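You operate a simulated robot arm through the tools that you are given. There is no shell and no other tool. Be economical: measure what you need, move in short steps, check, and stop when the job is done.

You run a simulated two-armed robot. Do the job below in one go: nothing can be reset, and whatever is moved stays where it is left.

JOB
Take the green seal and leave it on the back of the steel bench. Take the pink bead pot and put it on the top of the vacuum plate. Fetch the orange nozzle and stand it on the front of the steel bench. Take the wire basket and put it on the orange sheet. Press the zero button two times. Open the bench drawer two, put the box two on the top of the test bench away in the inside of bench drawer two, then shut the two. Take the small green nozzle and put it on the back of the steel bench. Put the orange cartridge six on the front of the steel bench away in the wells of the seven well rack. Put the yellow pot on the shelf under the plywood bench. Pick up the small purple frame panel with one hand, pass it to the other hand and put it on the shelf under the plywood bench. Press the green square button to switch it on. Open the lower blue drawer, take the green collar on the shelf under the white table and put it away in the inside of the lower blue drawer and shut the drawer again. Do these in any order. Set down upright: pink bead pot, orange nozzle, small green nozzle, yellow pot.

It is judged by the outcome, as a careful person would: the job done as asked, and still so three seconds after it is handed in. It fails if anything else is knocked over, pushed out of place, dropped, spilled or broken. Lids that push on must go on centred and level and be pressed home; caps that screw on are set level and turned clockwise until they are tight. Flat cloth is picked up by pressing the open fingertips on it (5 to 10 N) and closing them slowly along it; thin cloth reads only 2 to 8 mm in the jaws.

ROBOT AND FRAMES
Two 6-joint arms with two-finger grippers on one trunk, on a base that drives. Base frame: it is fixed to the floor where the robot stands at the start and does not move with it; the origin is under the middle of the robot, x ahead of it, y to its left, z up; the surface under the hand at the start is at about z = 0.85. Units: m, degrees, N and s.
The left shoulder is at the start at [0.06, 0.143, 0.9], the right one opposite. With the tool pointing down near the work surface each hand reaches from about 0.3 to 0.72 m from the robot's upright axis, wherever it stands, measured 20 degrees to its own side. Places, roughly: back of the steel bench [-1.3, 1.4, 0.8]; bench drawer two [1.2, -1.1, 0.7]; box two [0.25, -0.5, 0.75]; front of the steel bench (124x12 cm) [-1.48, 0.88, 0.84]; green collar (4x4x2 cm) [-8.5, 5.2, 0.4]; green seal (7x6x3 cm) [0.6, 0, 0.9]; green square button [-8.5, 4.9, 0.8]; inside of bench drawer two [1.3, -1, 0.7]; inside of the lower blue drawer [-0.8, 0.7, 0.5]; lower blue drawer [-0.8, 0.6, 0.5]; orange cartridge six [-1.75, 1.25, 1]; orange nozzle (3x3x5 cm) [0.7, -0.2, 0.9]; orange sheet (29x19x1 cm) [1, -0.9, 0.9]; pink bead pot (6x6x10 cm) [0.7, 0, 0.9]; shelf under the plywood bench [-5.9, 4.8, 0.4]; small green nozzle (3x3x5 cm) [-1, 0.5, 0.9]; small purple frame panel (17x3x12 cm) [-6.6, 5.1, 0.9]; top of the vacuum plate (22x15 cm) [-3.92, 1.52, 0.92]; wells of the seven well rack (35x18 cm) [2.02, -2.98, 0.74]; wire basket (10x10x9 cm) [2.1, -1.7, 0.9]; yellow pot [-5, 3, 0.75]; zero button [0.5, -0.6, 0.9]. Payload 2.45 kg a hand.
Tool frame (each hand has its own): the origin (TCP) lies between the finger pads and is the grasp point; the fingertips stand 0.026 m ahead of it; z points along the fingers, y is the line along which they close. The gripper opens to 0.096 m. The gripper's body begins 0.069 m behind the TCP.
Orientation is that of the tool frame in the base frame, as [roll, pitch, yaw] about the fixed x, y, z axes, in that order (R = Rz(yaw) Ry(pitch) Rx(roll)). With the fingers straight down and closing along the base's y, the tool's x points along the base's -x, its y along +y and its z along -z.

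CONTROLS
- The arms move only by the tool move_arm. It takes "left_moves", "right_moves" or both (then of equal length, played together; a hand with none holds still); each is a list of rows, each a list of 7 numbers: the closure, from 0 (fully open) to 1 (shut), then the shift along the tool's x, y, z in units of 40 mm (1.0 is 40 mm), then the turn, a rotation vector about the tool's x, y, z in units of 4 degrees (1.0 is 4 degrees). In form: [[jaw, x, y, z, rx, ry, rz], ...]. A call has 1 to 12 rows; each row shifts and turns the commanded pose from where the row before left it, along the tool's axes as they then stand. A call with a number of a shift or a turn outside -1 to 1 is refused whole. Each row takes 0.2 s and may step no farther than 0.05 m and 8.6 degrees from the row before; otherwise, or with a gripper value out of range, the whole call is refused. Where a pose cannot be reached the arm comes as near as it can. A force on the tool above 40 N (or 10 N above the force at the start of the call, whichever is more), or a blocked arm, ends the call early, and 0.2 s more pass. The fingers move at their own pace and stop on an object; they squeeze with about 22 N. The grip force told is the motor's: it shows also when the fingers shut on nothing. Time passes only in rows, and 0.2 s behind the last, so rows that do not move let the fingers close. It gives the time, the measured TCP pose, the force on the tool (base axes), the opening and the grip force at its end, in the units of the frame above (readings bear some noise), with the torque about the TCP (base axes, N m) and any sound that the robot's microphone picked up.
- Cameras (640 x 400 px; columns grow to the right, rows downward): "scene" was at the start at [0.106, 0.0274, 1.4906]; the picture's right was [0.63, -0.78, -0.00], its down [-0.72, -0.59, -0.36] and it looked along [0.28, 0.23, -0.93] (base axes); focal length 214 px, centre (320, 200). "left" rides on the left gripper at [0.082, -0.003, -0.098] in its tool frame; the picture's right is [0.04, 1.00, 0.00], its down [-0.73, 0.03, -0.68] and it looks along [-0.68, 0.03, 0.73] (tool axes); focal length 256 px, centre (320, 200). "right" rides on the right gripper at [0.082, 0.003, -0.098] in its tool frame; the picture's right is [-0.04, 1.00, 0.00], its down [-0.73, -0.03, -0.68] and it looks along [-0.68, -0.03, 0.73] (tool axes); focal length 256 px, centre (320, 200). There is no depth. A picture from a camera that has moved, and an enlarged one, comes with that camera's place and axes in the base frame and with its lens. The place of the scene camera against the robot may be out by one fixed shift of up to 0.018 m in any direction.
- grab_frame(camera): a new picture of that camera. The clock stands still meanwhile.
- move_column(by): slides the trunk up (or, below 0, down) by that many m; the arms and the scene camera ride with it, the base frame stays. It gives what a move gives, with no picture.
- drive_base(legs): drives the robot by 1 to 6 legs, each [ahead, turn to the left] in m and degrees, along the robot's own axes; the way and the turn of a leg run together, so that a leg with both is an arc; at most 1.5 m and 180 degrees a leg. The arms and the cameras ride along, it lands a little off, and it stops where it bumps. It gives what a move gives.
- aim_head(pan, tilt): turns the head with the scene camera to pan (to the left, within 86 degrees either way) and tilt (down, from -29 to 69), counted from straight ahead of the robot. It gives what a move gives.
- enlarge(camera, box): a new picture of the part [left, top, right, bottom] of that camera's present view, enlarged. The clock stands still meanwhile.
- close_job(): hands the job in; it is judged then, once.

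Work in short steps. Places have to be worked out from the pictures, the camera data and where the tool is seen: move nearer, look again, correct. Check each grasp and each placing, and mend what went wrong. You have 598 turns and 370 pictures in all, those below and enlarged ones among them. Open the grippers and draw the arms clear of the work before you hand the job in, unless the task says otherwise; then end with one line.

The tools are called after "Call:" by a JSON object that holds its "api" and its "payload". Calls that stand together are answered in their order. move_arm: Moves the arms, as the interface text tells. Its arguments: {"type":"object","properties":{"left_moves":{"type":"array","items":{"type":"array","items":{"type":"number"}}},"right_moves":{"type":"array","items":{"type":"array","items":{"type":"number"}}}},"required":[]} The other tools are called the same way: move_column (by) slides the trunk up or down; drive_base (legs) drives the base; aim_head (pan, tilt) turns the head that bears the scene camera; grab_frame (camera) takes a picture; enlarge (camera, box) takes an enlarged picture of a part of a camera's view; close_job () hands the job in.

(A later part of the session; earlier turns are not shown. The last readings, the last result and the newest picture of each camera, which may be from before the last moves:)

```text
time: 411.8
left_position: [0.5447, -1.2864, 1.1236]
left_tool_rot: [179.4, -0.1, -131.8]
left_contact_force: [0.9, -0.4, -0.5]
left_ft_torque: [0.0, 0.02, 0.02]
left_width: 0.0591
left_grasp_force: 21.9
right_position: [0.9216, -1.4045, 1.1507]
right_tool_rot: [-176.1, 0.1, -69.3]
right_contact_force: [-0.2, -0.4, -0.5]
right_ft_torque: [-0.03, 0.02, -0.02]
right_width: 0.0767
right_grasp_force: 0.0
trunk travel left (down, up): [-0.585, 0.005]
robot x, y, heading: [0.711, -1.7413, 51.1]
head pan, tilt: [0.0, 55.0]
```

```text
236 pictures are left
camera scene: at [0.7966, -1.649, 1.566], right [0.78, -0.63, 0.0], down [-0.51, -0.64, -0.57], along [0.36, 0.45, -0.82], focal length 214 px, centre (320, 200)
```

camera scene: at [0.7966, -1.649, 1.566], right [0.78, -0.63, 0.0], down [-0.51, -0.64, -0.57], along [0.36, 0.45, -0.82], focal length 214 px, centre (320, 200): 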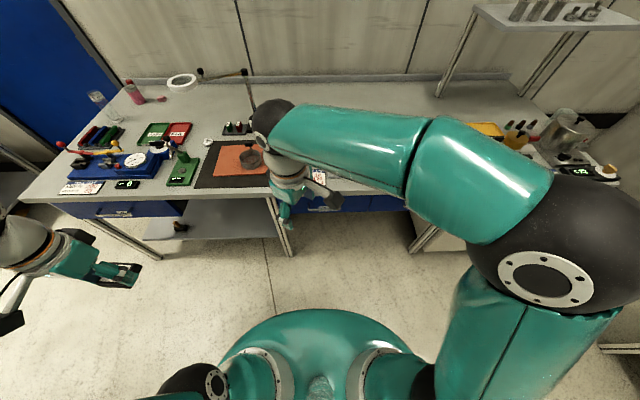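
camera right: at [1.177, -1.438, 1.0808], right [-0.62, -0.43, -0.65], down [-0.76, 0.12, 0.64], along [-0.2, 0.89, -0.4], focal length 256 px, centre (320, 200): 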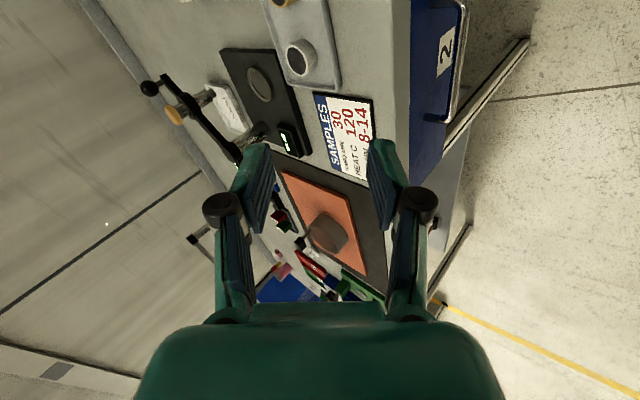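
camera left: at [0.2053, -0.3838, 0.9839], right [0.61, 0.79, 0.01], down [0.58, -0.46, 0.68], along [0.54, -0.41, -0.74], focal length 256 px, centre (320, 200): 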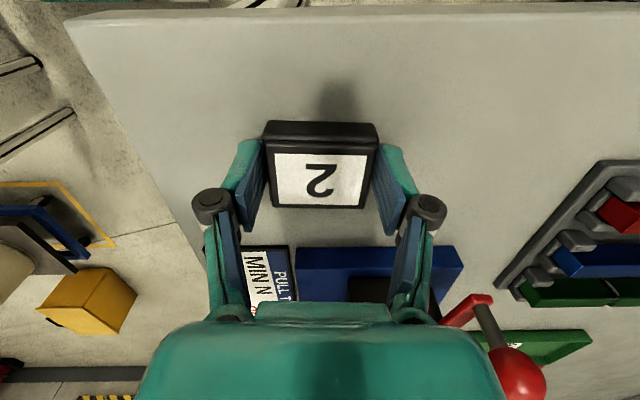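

Facing squarely; the handle is 0.64 m straight ahead. I set the right tool's yaw and tilt here, away from the bench.

Call:
{"api": "move_arm", "payload": {"right_moves": [[0.45, 0, 0, 0, -1, 0, -1], [0.45, 0, 0, 0, 0, 0, -1], [0.45, 0, 0, 0, 0, 0, -1], [0.45, 0, 0, 0, 0, 0, -1], [0.45, 0, 0, 0, 0, 0, -1], [0.45, 0, 0, 0, 0, 0, -1], [0.45, 0, 0, 0, 0, 0, -1], [0.45, 0, 0, 0, 0, 0, -0.8]]}}

Call:
{"api": "move_arm", "payload": {"right_moves": [[0.45, 0, 0, 0, 1, 0, 0], [0.45, 0, 0, 0, 1, 0, 0], [0.45, 0, 0, 0, 1, 0, 0], [0.45, 0, 0, 0, 1, 0, 0], [0.45, 0, 0, 0, 1, 0, 0], [0.45, 0, 0, 0, 1, 0, 0], [0.45, 0, 0, 0, 1, 0, 0], [0.45, 0, 0, 0, 1, 0, 0]]}}

Call:
{"api": "grab_frame", "payload": {"camera": "right"}}

Call:
{"api": "grab_frame", "payload": {"camera": "scene"}}

```text
time: 413.6
left_position: [0.5426, -1.2867, 1.123]
left_tool_rot: [179.6, -0.1, -131.9]
left_contact_force: [1.1, -0.1, -0.6]
left_ft_torque: [-0.02, 0.01, 0.01]
left_width: 0.0597
left_grasp_force: 22.0
right_position: [0.9223, -1.4056, 1.1499]
right_tool_rot: [180.0, -0.2, -38.1]
right_contact_force: [-0.5, 0.3, 0.4]
right_ft_torque: [0.0, 0.0, -0.03]
right_width: 0.0529
right_grasp_force: 0.2
trunk travel left (down, up): [-0.585, 0.005]
robot x, y, heading: [0.7133, -1.7465, 51.2]
head pan, tilt: [0.0, 55.0]
```

```text
time: 415.4
left_position: [0.5431, -1.286, 1.1223]
left_tool_rot: [179.6, -0.1, -131.9]
left_contact_force: [0.1, 1.1, -0.9]
left_ft_torque: [0.02, -0.03, 0.0]
left_width: 0.0593
left_grasp_force: 21.8
right_position: [0.9203, -1.4058, 1.1505]
right_tool_rot: [-148.0, 0.0, -38.1]
right_contact_force: [0.3, -0.6, 0.3]
right_ft_torque: [0.01, 0.0, 0.03]
right_width: 0.053
right_grasp_force: 0.1
trunk travel left (down, up): [-0.585, 0.005]
robot x, y, heading: [0.7097, -1.7443, 51.4]
head pan, tilt: [0.0, 55.0]
```

```text
235 pictures are left
camera right: at [0.9507, -1.4986, 1.2322], right [-0.55, -0.64, -0.53], down [-0.79, 0.19, 0.59], along [-0.28, 0.74, -0.61], focal length 256 px, centre (320, 200)
```

right: 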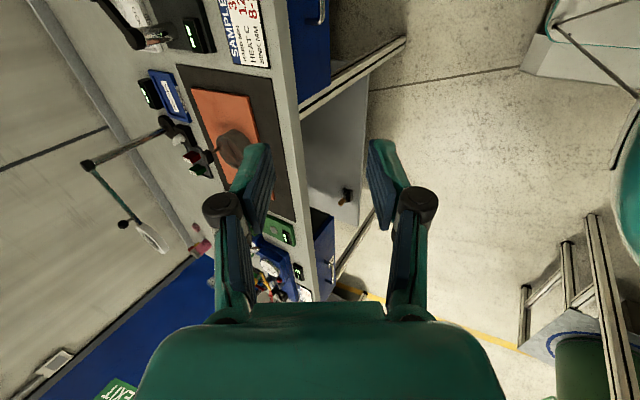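

```text
234 pictures are left
camera scene: at [0.7956, -1.6489, 1.5661], right [0.78, -0.63, 0.0], down [-0.51, -0.64, -0.57], along [0.36, 0.45, -0.82], focal length 214 px, centre (320, 200)
```

scene: 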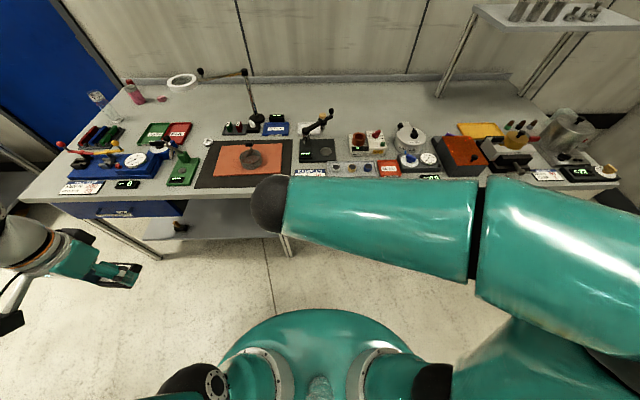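

Call:
{"api": "move_arm", "payload": {"right_moves": [[0.45, 0.33, 0, 0.9, 0, 0, 0], [0.45, 0.33, 0, 0.9, 0, 0, 0], [0.45, 0.33, 0, 0.9, 0, 0, 0], [0.45, 0.33, 0, 0.9, 0, 0, 0], [0.45, 0.33, 0, 0.9, 0, 0, 0], [0.45, 0.33, 0, 0.9, 0, 0, 0]]}}

Call:
{"api": "grab_frame", "payload": {"camera": "right"}}

Call:
{"api": "grab_frame", "payload": {"camera": "scene"}}

```text
time: 416.8
left_position: [0.545, -1.287, 1.1225]
left_tool_rot: [179.6, -0.2, -131.8]
left_contact_force: [-0.2, 0.6, -0.8]
left_ft_torque: [-0.03, 0.0, 0.02]
left_width: 0.0593
left_grasp_force: 22.0
right_position: [1.0556, -1.3634, 0.9666]
right_tool_rot: [-148.1, 0.0, -38.1]
right_contact_force: [-0.8, 0.1, -0.1]
right_ft_torque: [-0.01, -0.02, -0.04]
right_width: 0.0529
right_grasp_force: 0.1
trunk travel left (down, up): [-0.585, 0.005]
robot x, y, heading: [0.7131, -1.7443, 51.2]
head pan, tilt: [0.0, 55.0]
```

```text
233 pictures are left
camera right: at [1.0854, -1.4561, 1.0486], right [-0.55, -0.64, -0.53], down [-0.78, 0.19, 0.59], along [-0.28, 0.74, -0.61], focal length 256 px, centre (320, 200)
```

right: 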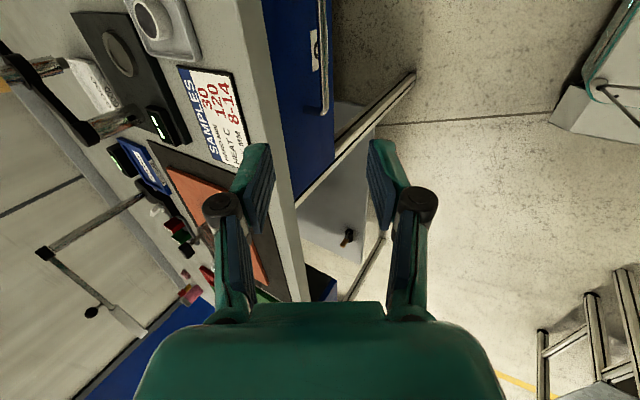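

```text
232 pictures are left
camera scene: at [0.797, -1.6476, 1.566], right [0.78, -0.63, 0.0], down [-0.51, -0.64, -0.57], along [0.36, 0.45, -0.82], focal length 214 px, centre (320, 200)
```

scene: 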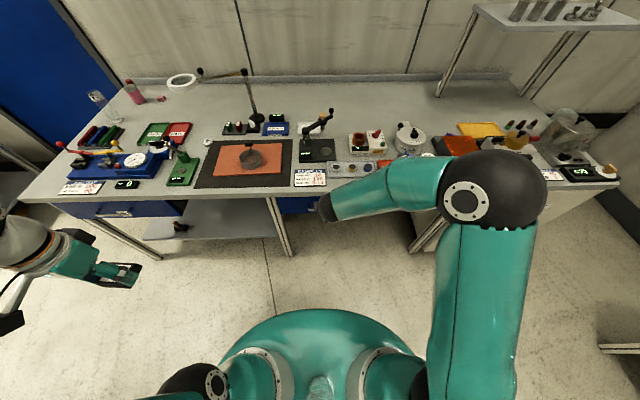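

The bar lines up with the fingers' middle. I narrow the opening to ~27 mm and approach along the tool axis.

Call:
{"api": "move_arm", "payload": {"right_moves": [[0.7, 0, 0, 0.9, 0, 0, 0], [0.72, 0, 0, 0.9, 0, 0, 0], [0.72, 0, 0, 0.9, 0, 0, 0], [0.72, 0, 0, 0.9, 0, 0, 0]]}}

Call:
{"api": "grab_frame", "payload": {"camera": "right"}}

Call:
{"api": "grab_frame", "payload": {"camera": "scene"}}

```text
time: 417.8
left_position: [0.5439, -1.2854, 1.1226]
left_tool_rot: [179.6, -0.2, -131.7]
left_contact_force: [0.1, 0.0, -0.7]
left_ft_torque: [-0.05, 0.02, -0.01]
left_width: 0.0592
left_grasp_force: 21.9
right_position: [1.103, -1.3026, 0.8455]
right_tool_rot: [-148.0, -0.2, -38.2]
right_contact_force: [0.6, 0.4, -0.3]
right_ft_torque: [0.0, 0.05, -0.02]
right_width: 0.027
right_grasp_force: 0.1
trunk travel left (down, up): [-0.585, 0.005]
robot x, y, heading: [0.7095, -1.7436, 51.4]
head pan, tilt: [0.0, 55.0]
```

```text
231 pictures are left
camera right: at [1.1325, -1.3967, 0.9264], right [-0.55, -0.64, -0.53], down [-0.78, 0.19, 0.59], along [-0.28, 0.74, -0.61], focal length 256 px, centre (320, 200)
```

right: 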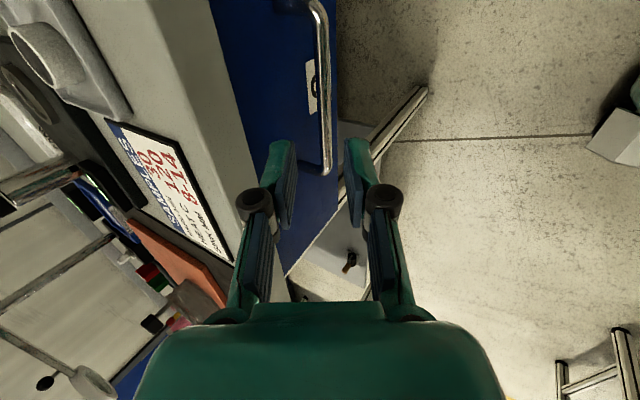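

```text
230 pictures are left
camera scene: at [0.7966, -1.6477, 1.566], right [0.78, -0.63, 0.0], down [-0.51, -0.64, -0.57], along [0.36, 0.45, -0.82], focal length 214 px, centre (320, 200)
```

scene: 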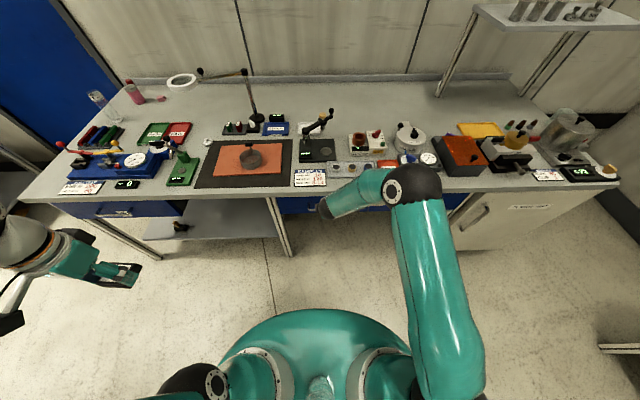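

Elbow is high and clear. I advance the last ~9 cm so the fingers straddle the bar.

Call:
{"api": "move_arm", "payload": {"right_moves": [[0.72, 0, 0.1, 0.8, 0, 0, 0], [0.72, 0, 0, 0.8, 0, 0, 0], [0.72, 0, 0, 0.5, 0, 0, 0]]}}

Call:
{"api": "grab_frame", "payload": {"camera": "right"}}

```text
time: 418.6
left_position: [0.5451, -1.2853, 1.1227]
left_tool_rot: [179.7, -0.2, -131.8]
left_contact_force: [-0.5, -0.5, -1.5]
left_ft_torque: [0.02, 0.04, 0.04]
left_width: 0.0594
left_grasp_force: 22.4
right_position: [1.1279, -1.2708, 0.7726]
right_tool_rot: [-148.0, -0.1, -38.0]
right_contact_force: [0.1, 0.2, 0.5]
right_ft_torque: [-0.01, 0.01, -0.02]
right_width: 0.027
right_grasp_force: 0.0
trunk travel left (down, up): [-0.585, 0.005]
robot x, y, heading: [0.7123, -1.7445, 51.3]
head pan, tilt: [0.0, 55.0]
```

```text
229 pictures are left
camera right: at [1.1573, -1.3638, 0.8533], right [-0.55, -0.64, -0.53], down [-0.78, 0.19, 0.59], along [-0.28, 0.74, -0.61], focal length 256 px, centre (320, 200)
```

right: 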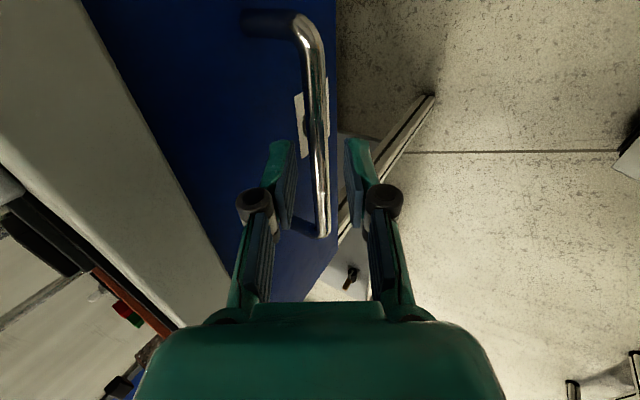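

The bar passes between the fingers. I close on it.

Call:
{"api": "move_arm", "payload": {"right_moves": [[1, 0, 0, 0, 0, 0, 0], [1, 0, 0, 0, 0, 0, 0], [1, 0, 0, 0, 0, 0, 0]]}}

```text
time: 419.4
left_position: [0.5431, -1.2859, 1.1225]
left_tool_rot: [179.6, 0.0, -131.8]
left_contact_force: [-0.3, 0.1, -1.4]
left_ft_torque: [-0.02, 0.01, -0.01]
left_width: 0.059
left_grasp_force: 21.6
right_position: [1.1271, -1.2712, 0.7719]
right_tool_rot: [-148.0, -0.1, -38.1]
right_contact_force: [0.6, 0.0, -0.1]
right_ft_torque: [0.04, -0.01, 0.01]
right_width: 0.0
right_grasp_force: 21.6
trunk travel left (down, up): [-0.585, 0.005]
robot x, y, heading: [0.712, -1.743, 51.1]
head pan, tilt: [0.0, 55.0]
```

The fingers shut on nothing: the bar is a bit further ahead. I reopen and advance 3.2 cm more.

Call:
{"api": "move_arm", "payload": {"right_moves": [[0.72, 0, 0, 0, 0, 0, 0], [0.72, 0, 0, 0, 0, 0, 0], [0.72, 0, 0, 0.4, 0, 0, 0], [0.72, 0, 0, 0.4, 0, 0, 0]]}}

Call:
{"api": "grab_frame", "payload": {"camera": "right"}}

```text
time: 420.4
left_position: [0.5436, -1.2858, 1.1222]
left_tool_rot: [179.7, -0.1, -131.8]
left_contact_force: [0.2, 0.5, -1.1]
left_ft_torque: [0.02, -0.03, 0.03]
left_width: 0.0592
left_grasp_force: 22.4
right_position: [1.138, -1.2567, 0.7447]
right_tool_rot: [-148.1, -0.1, -38.1]
right_contact_force: [0.7, 0.0, 0.6]
right_ft_torque: [0.03, 0.01, 0.0]
right_width: 0.0268
right_grasp_force: 0.1
trunk travel left (down, up): [-0.585, 0.005]
robot x, y, heading: [0.7103, -1.7447, 51.3]
head pan, tilt: [0.0, 55.0]
```

```text
228 pictures are left
camera right: at [1.1677, -1.3509, 0.8259], right [-0.55, -0.64, -0.53], down [-0.78, 0.19, 0.59], along [-0.28, 0.74, -0.61], focal length 256 px, centre (320, 200)
```

right: 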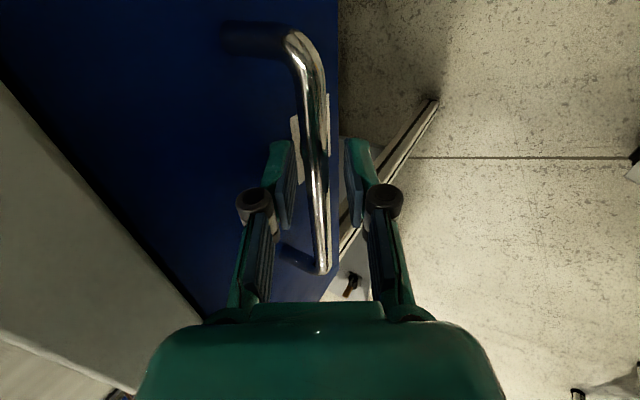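

Call:
{"api": "move_arm", "payload": {"right_moves": [[1, 0, 0, 0, 0, 0, 0], [1, 0, 0, 0, 0, 0, 0], [1, 0, 0, 0, 0, 0, 0]]}}

```text
time: 421.2
left_position: [0.5438, -1.2858, 1.1235]
left_tool_rot: [179.7, -0.1, -131.8]
left_contact_force: [0.3, 0.3, -0.4]
left_ft_torque: [0.03, 0.0, -0.01]
left_width: 0.0592
left_grasp_force: 22.1
right_position: [1.1387, -1.258, 0.7453]
right_tool_rot: [-147.9, -0.1, -38.0]
right_contact_force: [2.0, -0.9, 3.7]
right_ft_torque: [-0.23, -0.35, 0.76]
right_width: 0.0107
right_grasp_force: 37.7
trunk travel left (down, up): [-0.585, 0.005]
robot x, y, heading: [0.7096, -1.7425, 51.3]
head pan, tilt: [0.0, 55.0]
```

The bar is gripped (10.7 mm). I pull straight out from the bench.

Call:
{"api": "move_arm", "payload": {"right_moves": [[1, 0, 0.42, -0.26, 0, 0, 0], [1, 0, 0.6, -0.37, 0, 0, 0], [1, 0, 0.8, -0.5, 0, 0, 0], [1, 0, 0.8, -0.5, 0, 0, 0]]}}

Call:
{"api": "grab_frame", "payload": {"camera": "scene"}}

```text
time: 422.2
left_position: [0.5443, -1.2878, 1.1235]
left_tool_rot: [179.4, 0.0, -131.8]
left_contact_force: [-0.7, -0.7, -0.4]
left_ft_torque: [0.01, -0.01, 0.0]
left_width: 0.0594
left_grasp_force: 21.8
right_position: [1.0611, -1.357, 0.7444]
right_tool_rot: [-147.9, -0.1, -38.3]
right_contact_force: [14.2, -12.0, 7.9]
right_ft_torque: [-0.48, -0.54, 0.66]
right_width: 0.0109
right_grasp_force: 38.3
trunk travel left (down, up): [-0.585, 0.005]
robot x, y, heading: [0.7099, -1.7474, 51.3]
head pan, tilt: [0.0, 55.0]
```

```text
227 pictures are left
camera scene: at [0.7961, -1.6512, 1.5662], right [0.78, -0.63, 0.0], down [-0.51, -0.64, -0.57], along [0.36, 0.45, -0.82], focal length 214 px, centre (320, 200)
```

scene: 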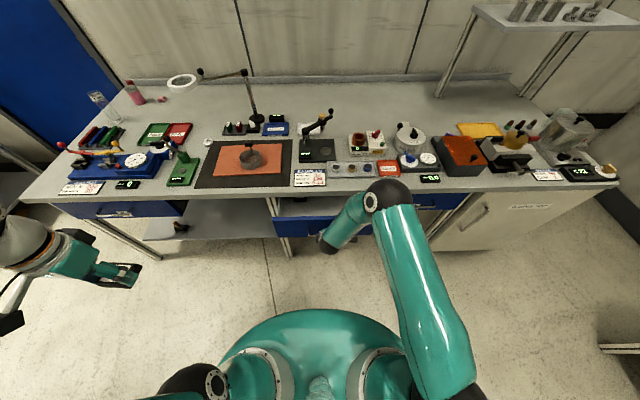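

The drawer is sliding open. I pull about 0.11 m more, easing sideways.

Call:
{"api": "move_arm", "payload": {"right_moves": [[1, 0.1, 0.8, -0.5, 0, 0, 0], [1, 0.05, 0.8, -0.5, 0, 0, 0], [1, 0, 0.8, -0.5, 0, 0, 0]]}}

Call:
{"api": "grab_frame", "payload": {"camera": "scene"}}

Call:
{"api": "grab_frame", "payload": {"camera": "left"}}

```text
time: 423.0
left_position: [0.5406, -1.287, 1.1205]
left_tool_rot: [179.6, 0.0, -131.8]
left_contact_force: [-0.3, -0.7, -1.3]
left_ft_torque: [0.03, 0.01, 0.0]
left_width: 0.0593
left_grasp_force: 22.5
right_position: [0.9938, -1.4491, 0.7446]
right_tool_rot: [-148.2, -0.1, -37.8]
right_contact_force: [-13.6, 7.4, 1.3]
right_ft_torque: [-0.11, 0.05, 0.76]
right_width: 0.0108
right_grasp_force: 38.0
trunk travel left (down, up): [-0.585, 0.005]
robot x, y, heading: [0.7129, -1.7465, 51.1]
head pan, tilt: [0.0, 55.0]
```

```text
226 pictures are left
camera scene: at [0.793, -1.6493, 1.5662], right [0.78, -0.63, 0.0], down [-0.51, -0.64, -0.57], along [0.36, 0.45, -0.82], focal length 214 px, centre (320, 200)
```

scene: 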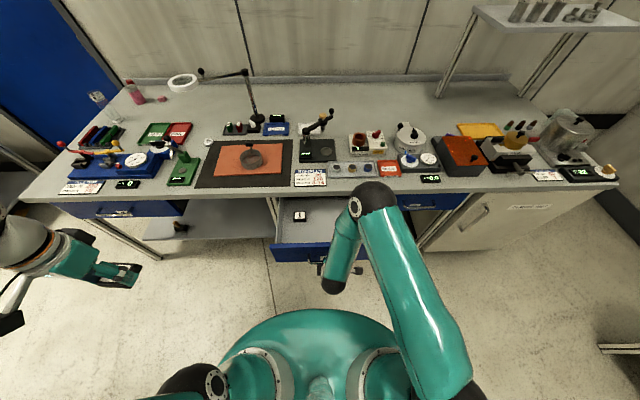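

```text
225 pictures are left
camera left: at [0.4887, -1.3493, 1.2213], right [-0.77, 0.64, 0.01], down [0.47, 0.56, 0.68], along [0.43, 0.53, -0.73], focal length 256 px, centre (320, 200)
```

left: 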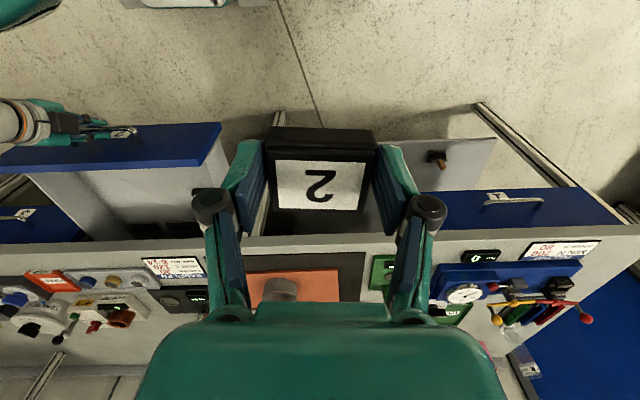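

The drawer is open about 0.24 m (box one lies inside). I let go of the handle and move the right hand back, right and up.

Call:
{"api": "move_arm", "payload": {"right_moves": [[0.7, 0, 0, 0, 0, 0, 0], [0.7, 0, 0, 0, 0, 0, 0], [0.7, 0, 0, -0.6, 0, 0, 0], [0.7, 0, 0, -1, 0, 0, 0], [0.7, 0.3, 0, -0.95, 0, 0, 0], [0.7, 0.7, 0, -0.7, 0, 0, 0], [0.7, 0.7, 0, -0.7, 0, 0, 0], [0.7, 0.7, 0, -0.7, 0, 0, 0], [0.7, 0.7, 0, -0.7, 0, 0, 0]]}}

Call:
{"api": "grab_frame", "payload": {"camera": "scene"}}

```text
time: 425.0
left_position: [0.5429, -1.2875, 1.1229]
left_tool_rot: [179.5, -0.1, -131.8]
left_contact_force: [-1.2, -0.5, -1.1]
left_ft_torque: [0.05, -0.01, 0.0]
left_width: 0.0594
left_grasp_force: 21.7
right_position: [1.041, -1.4886, 0.9025]
right_tool_rot: [-148.1, 0.0, -38.1]
right_contact_force: [0.0, -0.7, 0.5]
right_ft_torque: [0.01, 0.01, 0.0]
right_width: 0.0288
right_grasp_force: 0.0
right hand out of reach, approached as far as the arm can: row 5, 6, 7, 8, 9
trunk travel left (down, up): [-0.585, 0.005]
robot x, y, heading: [0.7125, -1.7454, 51.3]
head pan, tilt: [0.0, 55.0]
```

```text
224 pictures are left
camera scene: at [0.796, -1.6496, 1.5661], right [0.78, -0.63, 0.0], down [-0.51, -0.64, -0.57], along [0.36, 0.45, -0.82], focal length 214 px, centre (320, 200)
```

scene: 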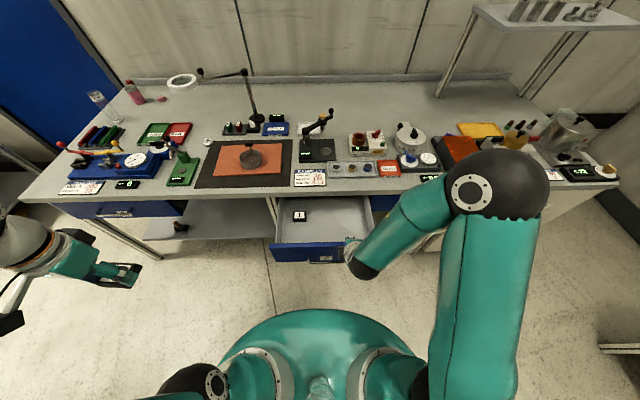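

The drawer is clear. I carry box two over its free middle part.

Call:
{"api": "move_arm", "payload": {"left_moves": [[1, -0.72, -0.875, 0.28, 0, 0, 0], [1, -0.72, -0.875, 0.28, 0, 0, 0], [1, -0.72, -0.875, 0.28, 0, 0, 0], [1, -0.72, -0.875, 0.28, 0, 0, 0], [1, -0.72, -0.875, 0.28, 0, 0, 0], [1, -0.72, -0.875, 0.28, 0, 0, 0], [1, -0.72, -0.875, 0.28, 0, 0, 0], [1, -0.72, -0.875, 0.28, 0, 0, 0], [1, -0.72, -0.875, 0.28, 0, 0, 0], [1, -0.72, -0.875, 0.28, 0, 0, 0], [1, -0.72, -0.875, 0.28, 0, 0, 0]]}}

Call:
{"api": "grab_frame", "payload": {"camera": "left"}}

Call:
{"api": "grab_frame", "payload": {"camera": "scene"}}

```text
time: 427.4
left_position: [1.0423, -1.3054, 0.9952]
left_tool_rot: [179.5, -0.1, -131.8]
left_contact_force: [0.9, -0.2, -0.9]
left_ft_torque: [-0.02, 0.04, -0.02]
left_width: 0.0592
left_grasp_force: 21.8
right_position: [1.0427, -1.4864, 0.9001]
right_tool_rot: [-148.1, -0.1, -38.3]
right_contact_force: [-0.1, -0.3, -0.4]
right_ft_torque: [0.01, 0.01, 0.04]
right_width: 0.029
right_grasp_force: 0.1
trunk travel left (down, up): [-0.585, 0.005]
robot x, y, heading: [0.7094, -1.7431, 51.2]
head pan, tilt: [0.0, 55.0]
```

```text
223 pictures are left
camera left: at [0.9898, -1.3675, 1.0942], right [-0.77, 0.64, 0.01], down [0.47, 0.56, 0.68], along [0.43, 0.53, -0.74], focal length 256 px, centre (320, 200)
```

left: 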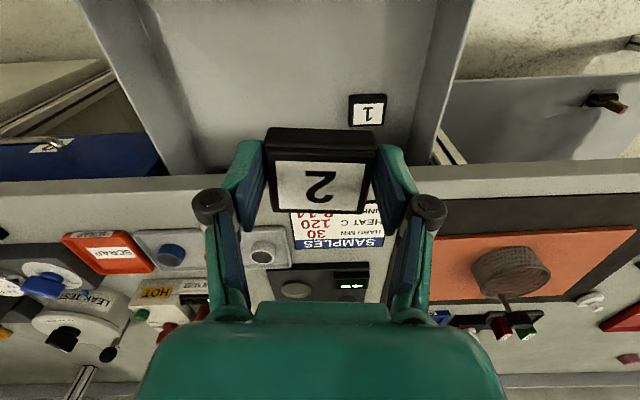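

```text
222 pictures are left
camera scene: at [0.798, -1.6478, 1.5659], right [0.78, -0.63, 0.0], down [-0.51, -0.64, -0.57], along [0.36, 0.45, -0.82], focal length 214 px, centre (320, 200)
```

scene: 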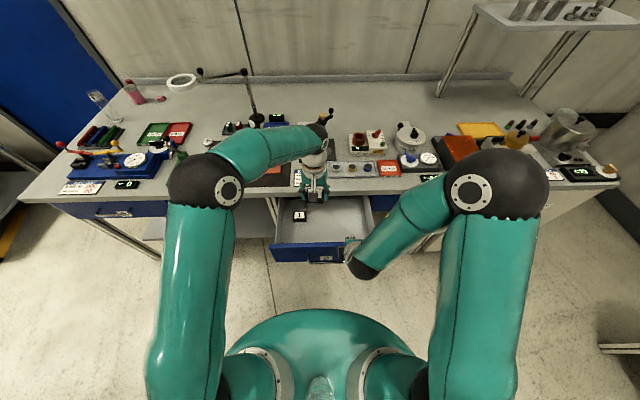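

The landing spot in the drawer is free. I shift 1 cm deeper and lower the box.

Call:
{"api": "move_arm", "payload": {"left_moves": [[1, -0.3, 0, 0.9, 0, 0, 0], [1, 0, 0, 1, 0, 0, 0], [1, 0, 0, 1, 0, 0, 0], [1, 0, 0, 1, 0, 0, 0], [1, 0, 0, 1, 0, 0, 0]]}}

Call:
{"api": "grab_frame", "payload": {"camera": "left"}}

```text
time: 428.6
left_position: [1.0466, -1.296, 0.7999]
left_tool_rot: [179.7, -0.1, -131.8]
left_contact_force: [-0.5, 0.5, -1.4]
left_ft_torque: [0.02, -0.01, -0.02]
left_width: 0.0594
left_grasp_force: 21.9
right_position: [1.0411, -1.4871, 0.9025]
right_tool_rot: [-148.1, 0.0, -38.3]
right_contact_force: [-0.9, -0.2, -0.6]
right_ft_torque: [0.0, 0.02, -0.02]
right_width: 0.0291
right_grasp_force: 0.1
trunk travel left (down, up): [-0.585, 0.005]
robot x, y, heading: [0.7112, -1.7464, 51.1]
head pan, tilt: [0.0, 55.0]
```

```text
221 pictures are left
camera left: at [0.9944, -1.3578, 0.8982], right [-0.77, 0.64, 0.01], down [0.47, 0.56, 0.68], along [0.43, 0.53, -0.74], focal length 256 px, centre (320, 200)
```

left: 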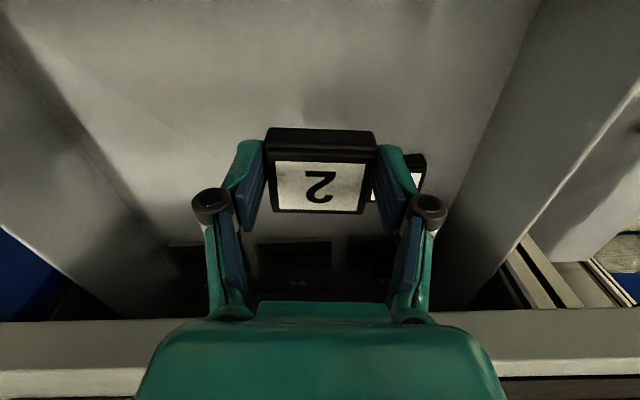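

Call:
{"api": "move_arm", "payload": {"left_moves": [[1, 0, 0, 0.3, 0, 0, 0], [1, 0, 0, 0.3, 0, 0, 0], [1, 0, 0, 0.15, 0, 0, 0], [1, 0, 0, 0.1, 0, 0, 0]]}}

```text
time: 429.6
left_position: [1.0471, -1.2969, 0.7651]
left_tool_rot: [179.7, -0.1, -131.7]
left_contact_force: [-0.8, 1.0, 0.1]
left_ft_torque: [0.0, -0.02, 0.01]
left_width: 0.0592
left_grasp_force: 21.9
right_position: [1.0415, -1.4886, 0.9023]
right_tool_rot: [-148.1, -0.1, -38.2]
right_contact_force: [-0.4, -0.2, -0.2]
right_ft_torque: [0.0, 0.01, 0.03]
right_width: 0.0287
right_grasp_force: 0.1
trunk travel left (down, up): [-0.585, 0.005]
robot x, y, heading: [0.7128, -1.7453, 51.3]
head pan, tilt: [0.0, 55.0]
```

Call:
{"api": "move_arm", "payload": {"left_moves": [[1, 0, 0, 0.2, 0, 0, 0], [1, 0, 0, 0.15, 0, 0, 0], [1, 0, 0, 0.15, 0, 0, 0], [1, 0, 0, 0.15, 0, 0, 0]]}}

```text
time: 430.6
left_position: [1.0466, -1.2959, 0.7389]
left_tool_rot: [179.5, -0.1, -131.7]
left_contact_force: [0.5, -0.7, -0.9]
left_ft_torque: [0.02, -0.01, 0.03]
left_width: 0.0594
left_grasp_force: 22.0
right_position: [1.0412, -1.4866, 0.9019]
right_tool_rot: [-148.0, -0.1, -38.1]
right_contact_force: [0.2, -0.4, 0.1]
right_ft_torque: [-0.03, 0.0, 0.0]
right_width: 0.0288
right_grasp_force: 0.0
trunk travel left (down, up): [-0.585, 0.005]
robot x, y, heading: [0.7109, -1.7467, 51.3]
head pan, tilt: [0.0, 55.0]
```

Call:
{"api": "move_arm", "payload": {"left_moves": [[1, 0, 0, 0.15, 0, 0, 0], [1, 0, 0, 0.15, 0, 0, 0], [1, 0, 0, 0.15, 0, 0, 0], [1, 0, 0, 0.1, 0, 0, 0]]}}

Call:
{"api": "grab_frame", "payload": {"camera": "scene"}}

```text
time: 431.6
left_position: [1.047, -1.2974, 0.7181]
left_tool_rot: [179.6, -0.1, -131.7]
left_contact_force: [-0.2, -0.7, 0.0]
left_ft_torque: [-0.01, -0.01, 0.03]
left_width: 0.0594
left_grasp_force: 22.1
right_position: [1.0413, -1.4882, 0.9005]
right_tool_rot: [-148.1, -0.2, -38.2]
right_contact_force: [-0.1, 0.5, -0.1]
right_ft_torque: [0.02, -0.03, 0.0]
right_width: 0.0291
right_grasp_force: 0.1
trunk travel left (down, up): [-0.585, 0.005]
robot x, y, heading: [0.7107, -1.7445, 51.2]
head pan, tilt: [0.0, 55.0]
```

```text
220 pictures are left
camera scene: at [0.7964, -1.6481, 1.566], right [0.78, -0.63, 0.0], down [-0.51, -0.64, -0.57], along [0.36, 0.45, -0.82], focal length 214 px, centre (320, 200)
```

scene: 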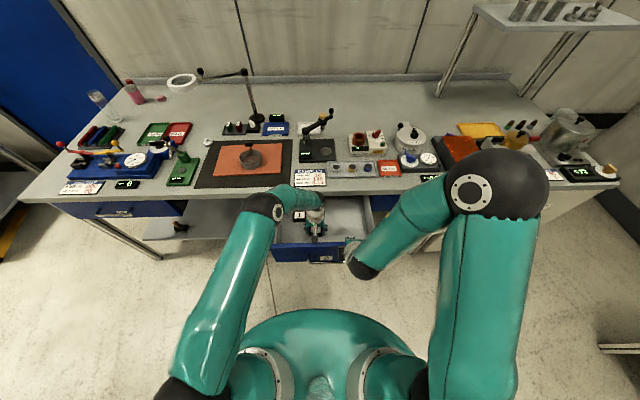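

Call:
{"api": "move_arm", "payload": {"left_moves": [[1, 0, 0, 0.15, 0, 0, 0], [1, 0, 0, 0.15, 0, 0, 0], [1, 0, 0, 0.1, 0, 0, 0], [1, 0, 0, 0.1, 0, 0, 0]]}}

```text
time: 432.6
left_position: [1.0468, -1.2971, 0.6965]
left_tool_rot: [179.6, -0.1, -131.8]
left_contact_force: [1.5, -0.1, 9.9]
left_ft_torque: [-0.08, -0.08, 0.0]
left_width: 0.0598
left_grasp_force: 22.4
right_position: [1.0397, -1.4883, 0.9023]
right_tool_rot: [-148.0, -0.1, -38.2]
right_contact_force: [-0.3, -0.9, 0.1]
right_ft_torque: [0.02, 0.03, 0.02]
right_width: 0.029
right_grasp_force: 0.0
trunk travel left (down, up): [-0.585, 0.005]
robot x, y, heading: [0.7075, -1.7445, 51.4]
head pan, tilt: [0.0, 55.0]
```

Contact with the drawer floor. I release, rise straight up, and look.

Call:
{"api": "move_arm", "payload": {"left_moves": [[0.22, 0, 0, 0, 0, 0, 0], [0.22, 0, 0, 0, 0, 0, 0], [0.22, 0, 0, -0.6, 0, 0, 0], [0.22, 0, 0, -1, 0, 0, 0], [0.22, 0, 0, -1, 0, 0, 0], [0.22, 0, 0, -1, 0, 0, 0], [0.22, 0, 0, -1, 0, 0, 0], [0.22, 0, 0, -1, 0, 0, 0], [0.22, 0, 0, -1, 0, 0, 0]]}}

Call:
{"api": "grab_frame", "payload": {"camera": "left"}}

```text
time: 434.6
left_position: [1.0481, -1.2979, 0.9617]
left_tool_rot: [179.7, -0.1, -131.8]
left_contact_force: [-0.2, 0.0, -0.4]
left_ft_torque: [0.02, 0.0, 0.0]
left_width: 0.0747
left_grasp_force: 0.0
right_position: [1.0407, -1.4874, 0.9008]
right_tool_rot: [-148.0, -0.1, -38.3]
right_contact_force: [1.2, -0.4, -0.4]
right_ft_torque: [0.02, 0.01, -0.02]
right_width: 0.0288
right_grasp_force: 0.1
trunk travel left (down, up): [-0.585, 0.005]
robot x, y, heading: [0.7097, -1.7409, 51.1]
head pan, tilt: [0.0, 55.0]
```

```text
219 pictures are left
camera left: at [0.9954, -1.3593, 1.0612], right [-0.77, 0.64, 0.01], down [0.47, 0.56, 0.68], along [0.43, 0.53, -0.74], focal length 256 px, centre (320, 200)
```

left: 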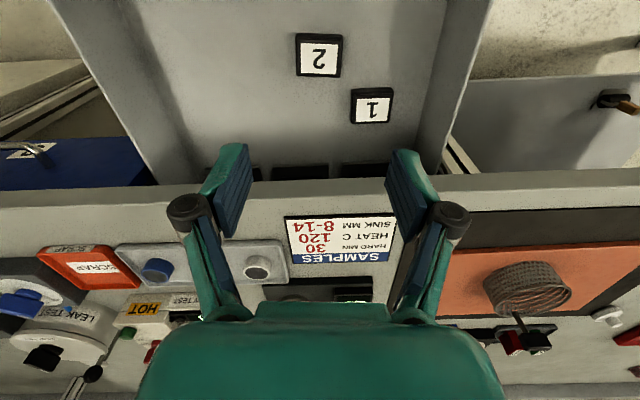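

Both boxes lie in the drawer. I move the left hand away and bring the right hand back to the handle.

Call:
{"api": "move_arm", "payload": {"left_moves": [[0.2, 0.5, 0.6, -0.6, 0, 0, 0], [0.2, 0.5, 0.7, -0.6, 0, 0, 0], [0.2, 0.5, 0.7, -0.6, 0, 0, 0], [0.2, 0.5, 0.8, -0.4, 0, 0, 0], [0.2, 0.5, 0.9, 0, 0, 0, 0], [0.2, 0.5, 0.9, 0, 0, 0, 0], [0.2, 0.5, 0.9, 0, 0, 0, 0]], "right_moves": [[0.7, 0, 0, 0, 0, 0, 0], [0.7, 0, 0, 0, 0, 0, 0], [0.7, 0, 0, 0, 0, 0, 0], [0.7, 0, 0, 0, 0, 0, 0], [0.7, -0.5, 0.7, 0.28, 0, 0, 0], [0.7, -0.5, 0.7, 0.28, 0, 0, 0], [0.7, -0.5, 0.66, 0.28, 0, 0, 0]]}}

Call:
{"api": "grab_frame", "payload": {"camera": "right"}}

```text
time: 436.2
left_position: [0.7911, -1.254, 1.0516]
left_tool_rot: [179.6, -0.1, -131.8]
left_contact_force: [-1.2, 1.1, 0.5]
left_ft_torque: [0.06, -0.03, -0.02]
left_width: 0.0767
left_grasp_force: 0.1
right_position: [0.9619, -1.4874, 0.8277]
right_tool_rot: [-148.0, -0.1, -38.1]
right_contact_force: [0.9, 0.3, 0.9]
right_ft_torque: [-0.05, -0.03, -0.01]
right_width: 0.0286
right_grasp_force: 0.1
right hand out of reach, approached as far as the arm can: row 5
trunk travel left (down, up): [-0.585, 0.005]
robot x, y, heading: [0.7109, -1.7476, 51.3]
head pan, tilt: [0.0, 55.0]
```

```text
218 pictures are left
camera right: at [0.9907, -1.5807, 0.91], right [-0.55, -0.64, -0.53], down [-0.79, 0.19, 0.59], along [-0.28, 0.74, -0.61], focal length 256 px, centre (320, 200)
```

right: 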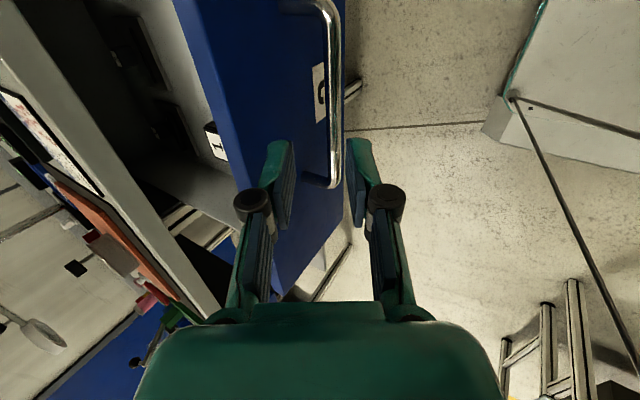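

Call:
{"api": "move_arm", "payload": {"right_moves": [[0.7, 0, 0.25, 0.8, 0, 0, 0], [0.7, 0, 0, 0.8, 0, 0, 0], [0.7, 0, 0, 0.8, 0, 0, 0], [0.7, 0, 0, 0.1, 0, 0, 0]]}}

Call:
{"api": "grab_frame", "payload": {"camera": "right"}}

```text
time: 437.2
left_position: [0.792, -1.2547, 1.0508]
left_tool_rot: [179.6, -0.2, -131.7]
left_contact_force: [0.2, -0.4, 0.5]
left_ft_torque: [0.02, 0.0, 0.01]
left_width: 0.0767
left_grasp_force: 0.0
right_position: [0.9907, -1.4534, 0.7376]
right_tool_rot: [-148.0, -0.1, -38.1]
right_contact_force: [0.3, 0.1, 0.0]
right_ft_torque: [0.04, 0.0, -0.02]
right_width: 0.029
right_grasp_force: 0.1
trunk travel left (down, up): [-0.585, 0.005]
robot x, y, heading: [0.7128, -1.7409, 51.1]
head pan, tilt: [0.0, 55.0]
```

```text
217 pictures are left
camera right: at [1.0203, -1.546, 0.8193], right [-0.55, -0.64, -0.53], down [-0.78, 0.19, 0.59], along [-0.28, 0.74, -0.61], focal length 256 px, centre (320, 200)
```

right: 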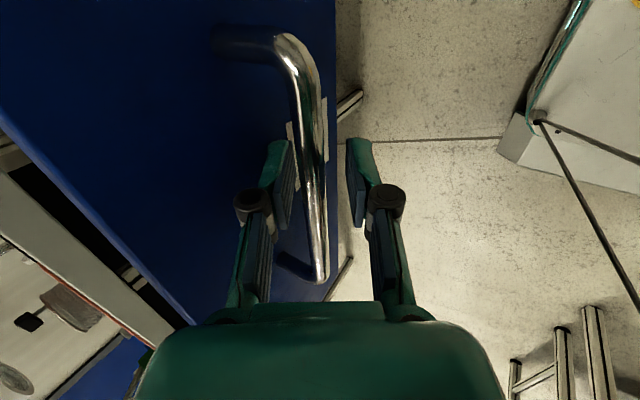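

Bar between the fingers; I grip and push the drawer closed.

Call:
{"api": "move_arm", "payload": {"right_moves": [[1, 0, 0, 0, 0, 0, 0], [1, 0, 0, 0, 0, 0, 0], [1, 0, -0.42, 0.26, 0, 0, 0], [1, 0, -0.8, 0.5, 0, 0, 0], [1, 0, -0.8, 0.5, 0, 0, 0], [1, 0, -0.8, 0.5, 0, 0, 0]]}}

Call:
{"api": "move_arm", "payload": {"right_moves": [[1, 0, -0.8, 0.5, 0, 0, 0], [1, 0, -0.8, 0.5, 0, 0, 0], [1, 0, -0.4, 0.25, 0, 0, 0], [1, 0, -0.2, 0.12, 0, 0, 0]]}}

Call:
{"api": "grab_frame", "payload": {"camera": "scene"}}

```text
time: 438.6
left_position: [0.7924, -1.2541, 1.0501]
left_tool_rot: [179.7, -0.2, -131.8]
left_contact_force: [0.0, 0.7, -0.4]
left_ft_torque: [0.0, 0.03, 0.03]
left_width: 0.0768
left_grasp_force: 0.2
right_position: [1.0715, -1.3458, 0.7391]
right_tool_rot: [-148.0, -0.1, -37.9]
right_contact_force: [-13.4, 12.8, 4.3]
right_ft_torque: [0.03, -0.01, 0.69]
right_width: 0.01
right_grasp_force: 37.9
trunk travel left (down, up): [-0.585, 0.005]
robot x, y, heading: [0.7094, -1.7443, 51.2]
head pan, tilt: [0.0, 55.0]
```

```text
time: 439.6
left_position: [0.7907, -1.2543, 1.0511]
left_tool_rot: [179.6, -0.2, -131.8]
left_contact_force: [0.8, -0.5, -0.2]
left_ft_torque: [-0.01, 0.01, -0.03]
left_width: 0.0767
left_grasp_force: 0.1
right_position: [1.1345, -1.2652, 0.739]
right_tool_rot: [-148.0, -0.1, -37.8]
right_contact_force: [-19.5, 16.6, 0.1]
right_ft_torque: [-0.43, -0.52, 0.26]
right_width: 0.01
right_grasp_force: 37.6
trunk travel left (down, up): [-0.585, 0.005]
robot x, y, heading: [0.7129, -1.741, 51.0]
head pan, tilt: [0.0, 55.0]
```

```text
216 pictures are left
camera scene: at [0.7939, -1.6463, 1.566], right [0.78, -0.63, 0.0], down [-0.51, -0.64, -0.57], along [0.36, 0.45, -0.82], focal length 214 px, centre (320, 200)
```

scene: 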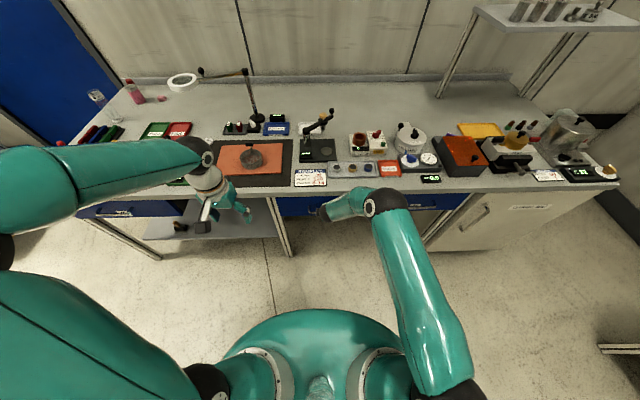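

About 8 mm remain. I ease sideways and push it home.

Call:
{"api": "move_arm", "payload": {"right_moves": [[1, -0.12, -0.1, 0.06, 0, 0, 0], [1, 0, -0.15, 0.09, 0, 0, 0], [1, 0, -0.15, 0.09, 0, 0, 0]]}}

```text
time: 440.4
left_position: [0.7903, -1.2576, 1.0519]
left_tool_rot: [179.6, 0.1, -131.8]
left_contact_force: [0.3, -0.9, 0.1]
left_ft_torque: [0.03, 0.02, 0.02]
left_width: 0.077
left_grasp_force: 0.0
right_position: [1.1411, -1.2551, 0.7386]
right_tool_rot: [-148.2, -0.2, -38.3]
right_contact_force: [-16.4, -26.6, 8.9]
right_ft_torque: [-0.35, -0.69, 0.54]
right_width: 0.0102
right_grasp_force: 37.6
trunk travel left (down, up): [-0.585, 0.005]
robot x, y, heading: [0.71, -1.7455, 51.4]
head pan, tilt: [0.0, 55.0]
```

It is shut against its stop. I release and withdraw the right hand, then untilt it.

Call:
{"api": "move_arm", "payload": {"right_moves": [[0.7, 0, 0, 0, 0, 0, 0], [0.7, 0, 0, 0, 0, 0, 0], [0.7, 0, 0, -0.8, 0, 0, 0], [0.7, 0, 0, -1, 0, 0, 0], [0.7, 0, 0, -1, 0, 0, 0], [0.7, 0, 0, -1, 0, 0, 0], [0.7, 0, 0, -1, 0, 0, 0]]}}

Call:
{"api": "move_arm", "payload": {"right_moves": [[0, 0, 0, -0.5, -1, 0, 0], [0, 0, 0, -0.5, -1, 0, 0], [0, 0, 0, -0.5, -1, 0, 0], [0, 0, 0, -0.5, -1, 0, 0], [0, 0, 0, -0.5, -1, 0, 0.5], [0, 0, 0, -0.5, -1, 0, 0.5], [0, 0, 0, 0, -1, 0, 1], [0, 0, 0, 0, -1, 0, 1], [0, 0, 0, 0, 0, 0, 1], [0, 0, 0, 0, 0, 0, 1], [0, 0, 0, 0, 0, 0, 1], [0, 0, 0, 0, 0, 0, 1]]}}

Call:
{"api": "grab_frame", "payload": {"camera": "scene"}}

```text
time: 442.0
left_position: [0.794, -1.2559, 1.0518]
left_tool_rot: [179.5, 0.0, -131.9]
left_contact_force: [-0.4, 0.1, 0.6]
left_ft_torque: [-0.02, -0.06, 0.01]
left_width: 0.0768
left_grasp_force: 0.2
right_position: [1.0789, -1.331, 0.9023]
right_tool_rot: [-148.0, -0.1, -38.3]
right_contact_force: [-0.5, -0.3, 0.1]
right_ft_torque: [0.01, -0.02, 0.0]
right_width: 0.0289
right_grasp_force: 0.0
trunk travel left (down, up): [-0.585, 0.005]
robot x, y, heading: [0.7113, -1.7451, 51.4]
head pan, tilt: [0.0, 55.0]
```

```text
time: 444.6
left_position: [0.7926, -1.2538, 1.0522]
left_tool_rot: [179.6, -0.1, -131.8]
left_contact_force: [-0.6, -0.2, 0.0]
left_ft_torque: [-0.01, 0.01, 0.02]
left_width: 0.0768
left_grasp_force: 0.2
right_position: [1.0523, -1.3634, 1.0123]
right_tool_rot: [179.4, 1.1, -66.2]
right_contact_force: [-1.3, 0.2, 0.5]
right_ft_torque: [-0.03, -0.02, 0.01]
right_width: 0.0961
right_grasp_force: 0.1
trunk travel left (down, up): [-0.585, 0.005]
robot x, y, heading: [0.7114, -1.744, 51.2]
head pan, tilt: [0.0, 55.0]
```

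```text
215 pictures are left
camera scene: at [0.7962, -1.6482, 1.566], right [0.78, -0.63, 0.0], down [-0.51, -0.64, -0.57], along [0.36, 0.45, -0.82], focal length 214 px, centre (320, 200)
```

scene: 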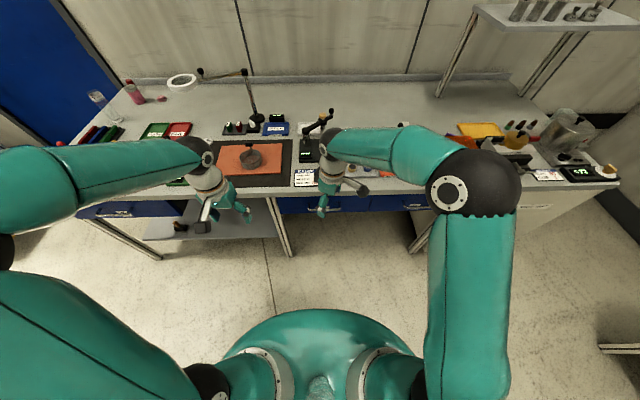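

The drawer is shut and everything on the bench looks in place. I bring the right wrist back to natural and tuck the hands in for driving.

Call:
{"api": "move_arm", "payload": {"right_moves": [[0, 0, 0, -0.3, 0, 0, 1], [0, 0, 0, -0.3, 0, 0, 1], [0, 0, 0, -0.3, 0, 0, 1], [0, 0, 0, -0.3, 0, 0, 1], [0, 0, 0, -0.3, 0, 0, 1], [0, 0, 0, -0.3, 0, 0, 1], [0, 0, 0, 0, 0, 0, 1], [0, 0, 0, 0, 0, 0, 1], [0, 0, 0, 0, 0, 0, 1], [0, 0, 0, 0, 0, 0, 1], [0, 0, 0, 0, 0, 0, 1], [0, 0, 0, 0, 0, 0, 1]], "left_moves": [[0, 0.7, -0.4, -0.4, 0, 0, 0], [0, 0.7, -0.4, -0.4, 0, 0, 0], [0, 0.7, -0.4, -0.4, 0, 0, 0], [0, 0, 0, 0, 0, 0, 0], [0, 0, 0, 0, 0, 0, 0], [0, 0, 0, 0, 0, 0, 0], [0, 0, 0, 0, 0, 0, 0], [0, 0, 0, 0, 0, 0, 0], [0, 0, 0, 0, 0, 0, 0], [0, 0, 0, 0, 0, 0, 0], [0, 0, 0, 0, 0, 0, 0], [0, 0, 0, 0, 0, 0, 0]]}}

Call:
{"api": "move_arm", "payload": {"right_moves": [[0, 0.8, 0, 0, 0, 0, 1], [0, 0.8, 0, 0, 0, 0, 1], [0, 0.8, 0, 0, 0, 0, 1]]}}

Call:
{"api": "drive_base", "payload": {"legs": [[0, -35], [0, -35], [0, -18]]}}

```text
time: 447.2
left_position: [0.7724, -1.35, 1.0997]
left_tool_rot: [179.6, -0.1, -131.8]
left_contact_force: [-0.1, -0.5, -0.2]
left_ft_torque: [0.01, 0.02, 0.0]
left_width: 0.0959
left_grasp_force: 0.0
right_position: [1.0553, -1.3663, 1.0847]
right_tool_rot: [178.7, 0.3, -114.2]
right_contact_force: [0.1, 0.7, 0.2]
right_ft_torque: [0.01, -0.03, 0.0]
right_width: 0.0962
right_grasp_force: 0.0
trunk travel left (down, up): [-0.585, 0.005]
robot x, y, heading: [0.709, -1.7432, 50.9]
head pan, tilt: [0.0, 55.0]
```

```text
time: 448.0
left_position: [0.7715, -1.351, 1.101]
left_tool_rot: [179.5, -0.1, -131.8]
left_contact_force: [0.1, 0.5, 0.3]
left_ft_torque: [0.03, -0.01, 0.01]
left_width: 0.096
left_grasp_force: 0.2
right_position: [1.0099, -1.4511, 1.0846]
right_tool_rot: [178.8, 0.2, -126.2]
right_contact_force: [-0.7, 0.9, 0.5]
right_ft_torque: [0.03, -0.02, -0.01]
right_width: 0.0962
right_grasp_force: 0.1
trunk travel left (down, up): [-0.585, 0.005]
robot x, y, heading: [0.7122, -1.7408, 51.3]
head pan, tilt: [0.0, 55.0]
```

```text
time: 452.5
left_position: [1.1089, -1.6852, 1.1013]
left_tool_rot: [179.3, 0.1, 156.2]
left_contact_force: [-0.2, -0.7, 0.1]
left_ft_torque: [0.11, -0.03, -0.04]
left_width: 0.0961
left_grasp_force: 0.0
right_position: [1.0851, -1.9406, 1.0843]
right_tool_rot: [178.5, 0.1, 162.1]
right_contact_force: [0.3, -0.9, 0.0]
right_ft_torque: [0.07, 0.0, 0.01]
right_width: 0.0961
right_grasp_force: 0.0
trunk travel left (down, up): [-0.585, 0.005]
robot x, y, heading: [0.7297, -1.7052, -20.4]
head pan, tilt: [0.0, 55.0]
stopped in leg 3: the robot was blocked; the commanded pose is now the measured one
```

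Call:
{"api": "drive_base", "payload": {"legs": [[0, -32], [-0.55, 0], [0, 14]]}}

Call:
{"api": "aim_head", "payload": {"pan": -80, "tilt": 35}}

Call:
{"api": "grab_frame", "payload": {"camera": "scene"}}

```text
time: 458.4
left_position: [0.7606, -1.3636, 1.1015]
left_tool_rot: [179.6, 0.1, 138.5]
left_contact_force: [-0.6, 0.0, 0.8]
left_ft_torque: [-0.02, 0.0, -0.02]
left_width: 0.0959
left_grasp_force: 0.1
right_position: [0.6627, -1.599, 1.0845]
right_tool_rot: [178.7, 0.1, 144.4]
right_contact_force: [-0.8, -0.5, -0.2]
right_ft_torque: [0.02, -0.01, 0.01]
right_width: 0.0959
right_grasp_force: 0.0
trunk travel left (down, up): [-0.585, 0.005]
robot x, y, heading: [0.3888, -1.2807, -38.2]
head pan, tilt: [0.0, 55.0]
```

```text
time: 459.9
left_position: [0.7608, -1.3631, 1.1005]
left_tool_rot: [179.7, 0.1, 138.4]
left_contact_force: [-0.5, -0.7, -0.4]
left_ft_torque: [0.01, -0.03, -0.04]
left_width: 0.0958
left_grasp_force: 0.1
right_position: [0.6612, -1.6004, 1.0841]
right_tool_rot: [178.7, 0.1, 144.4]
right_contact_force: [-0.7, 0.3, -0.6]
right_ft_torque: [0.0, 0.03, 0.0]
right_width: 0.0959
right_grasp_force: 0.1
trunk travel left (down, up): [-0.585, 0.005]
robot x, y, heading: [0.3873, -1.2773, -38.1]
head pan, tilt: [-80.0, 35.0]
```

```text
214 pictures are left
camera scene: at [0.3957, -1.399, 1.5943], right [-0.88, 0.47, 0.0], down [0.27, 0.51, -0.82], along [-0.39, -0.72, -0.57], focal length 214 px, centre (320, 200)
```

scene: 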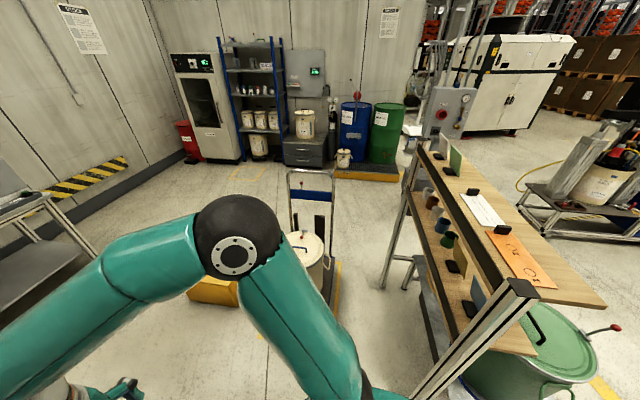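

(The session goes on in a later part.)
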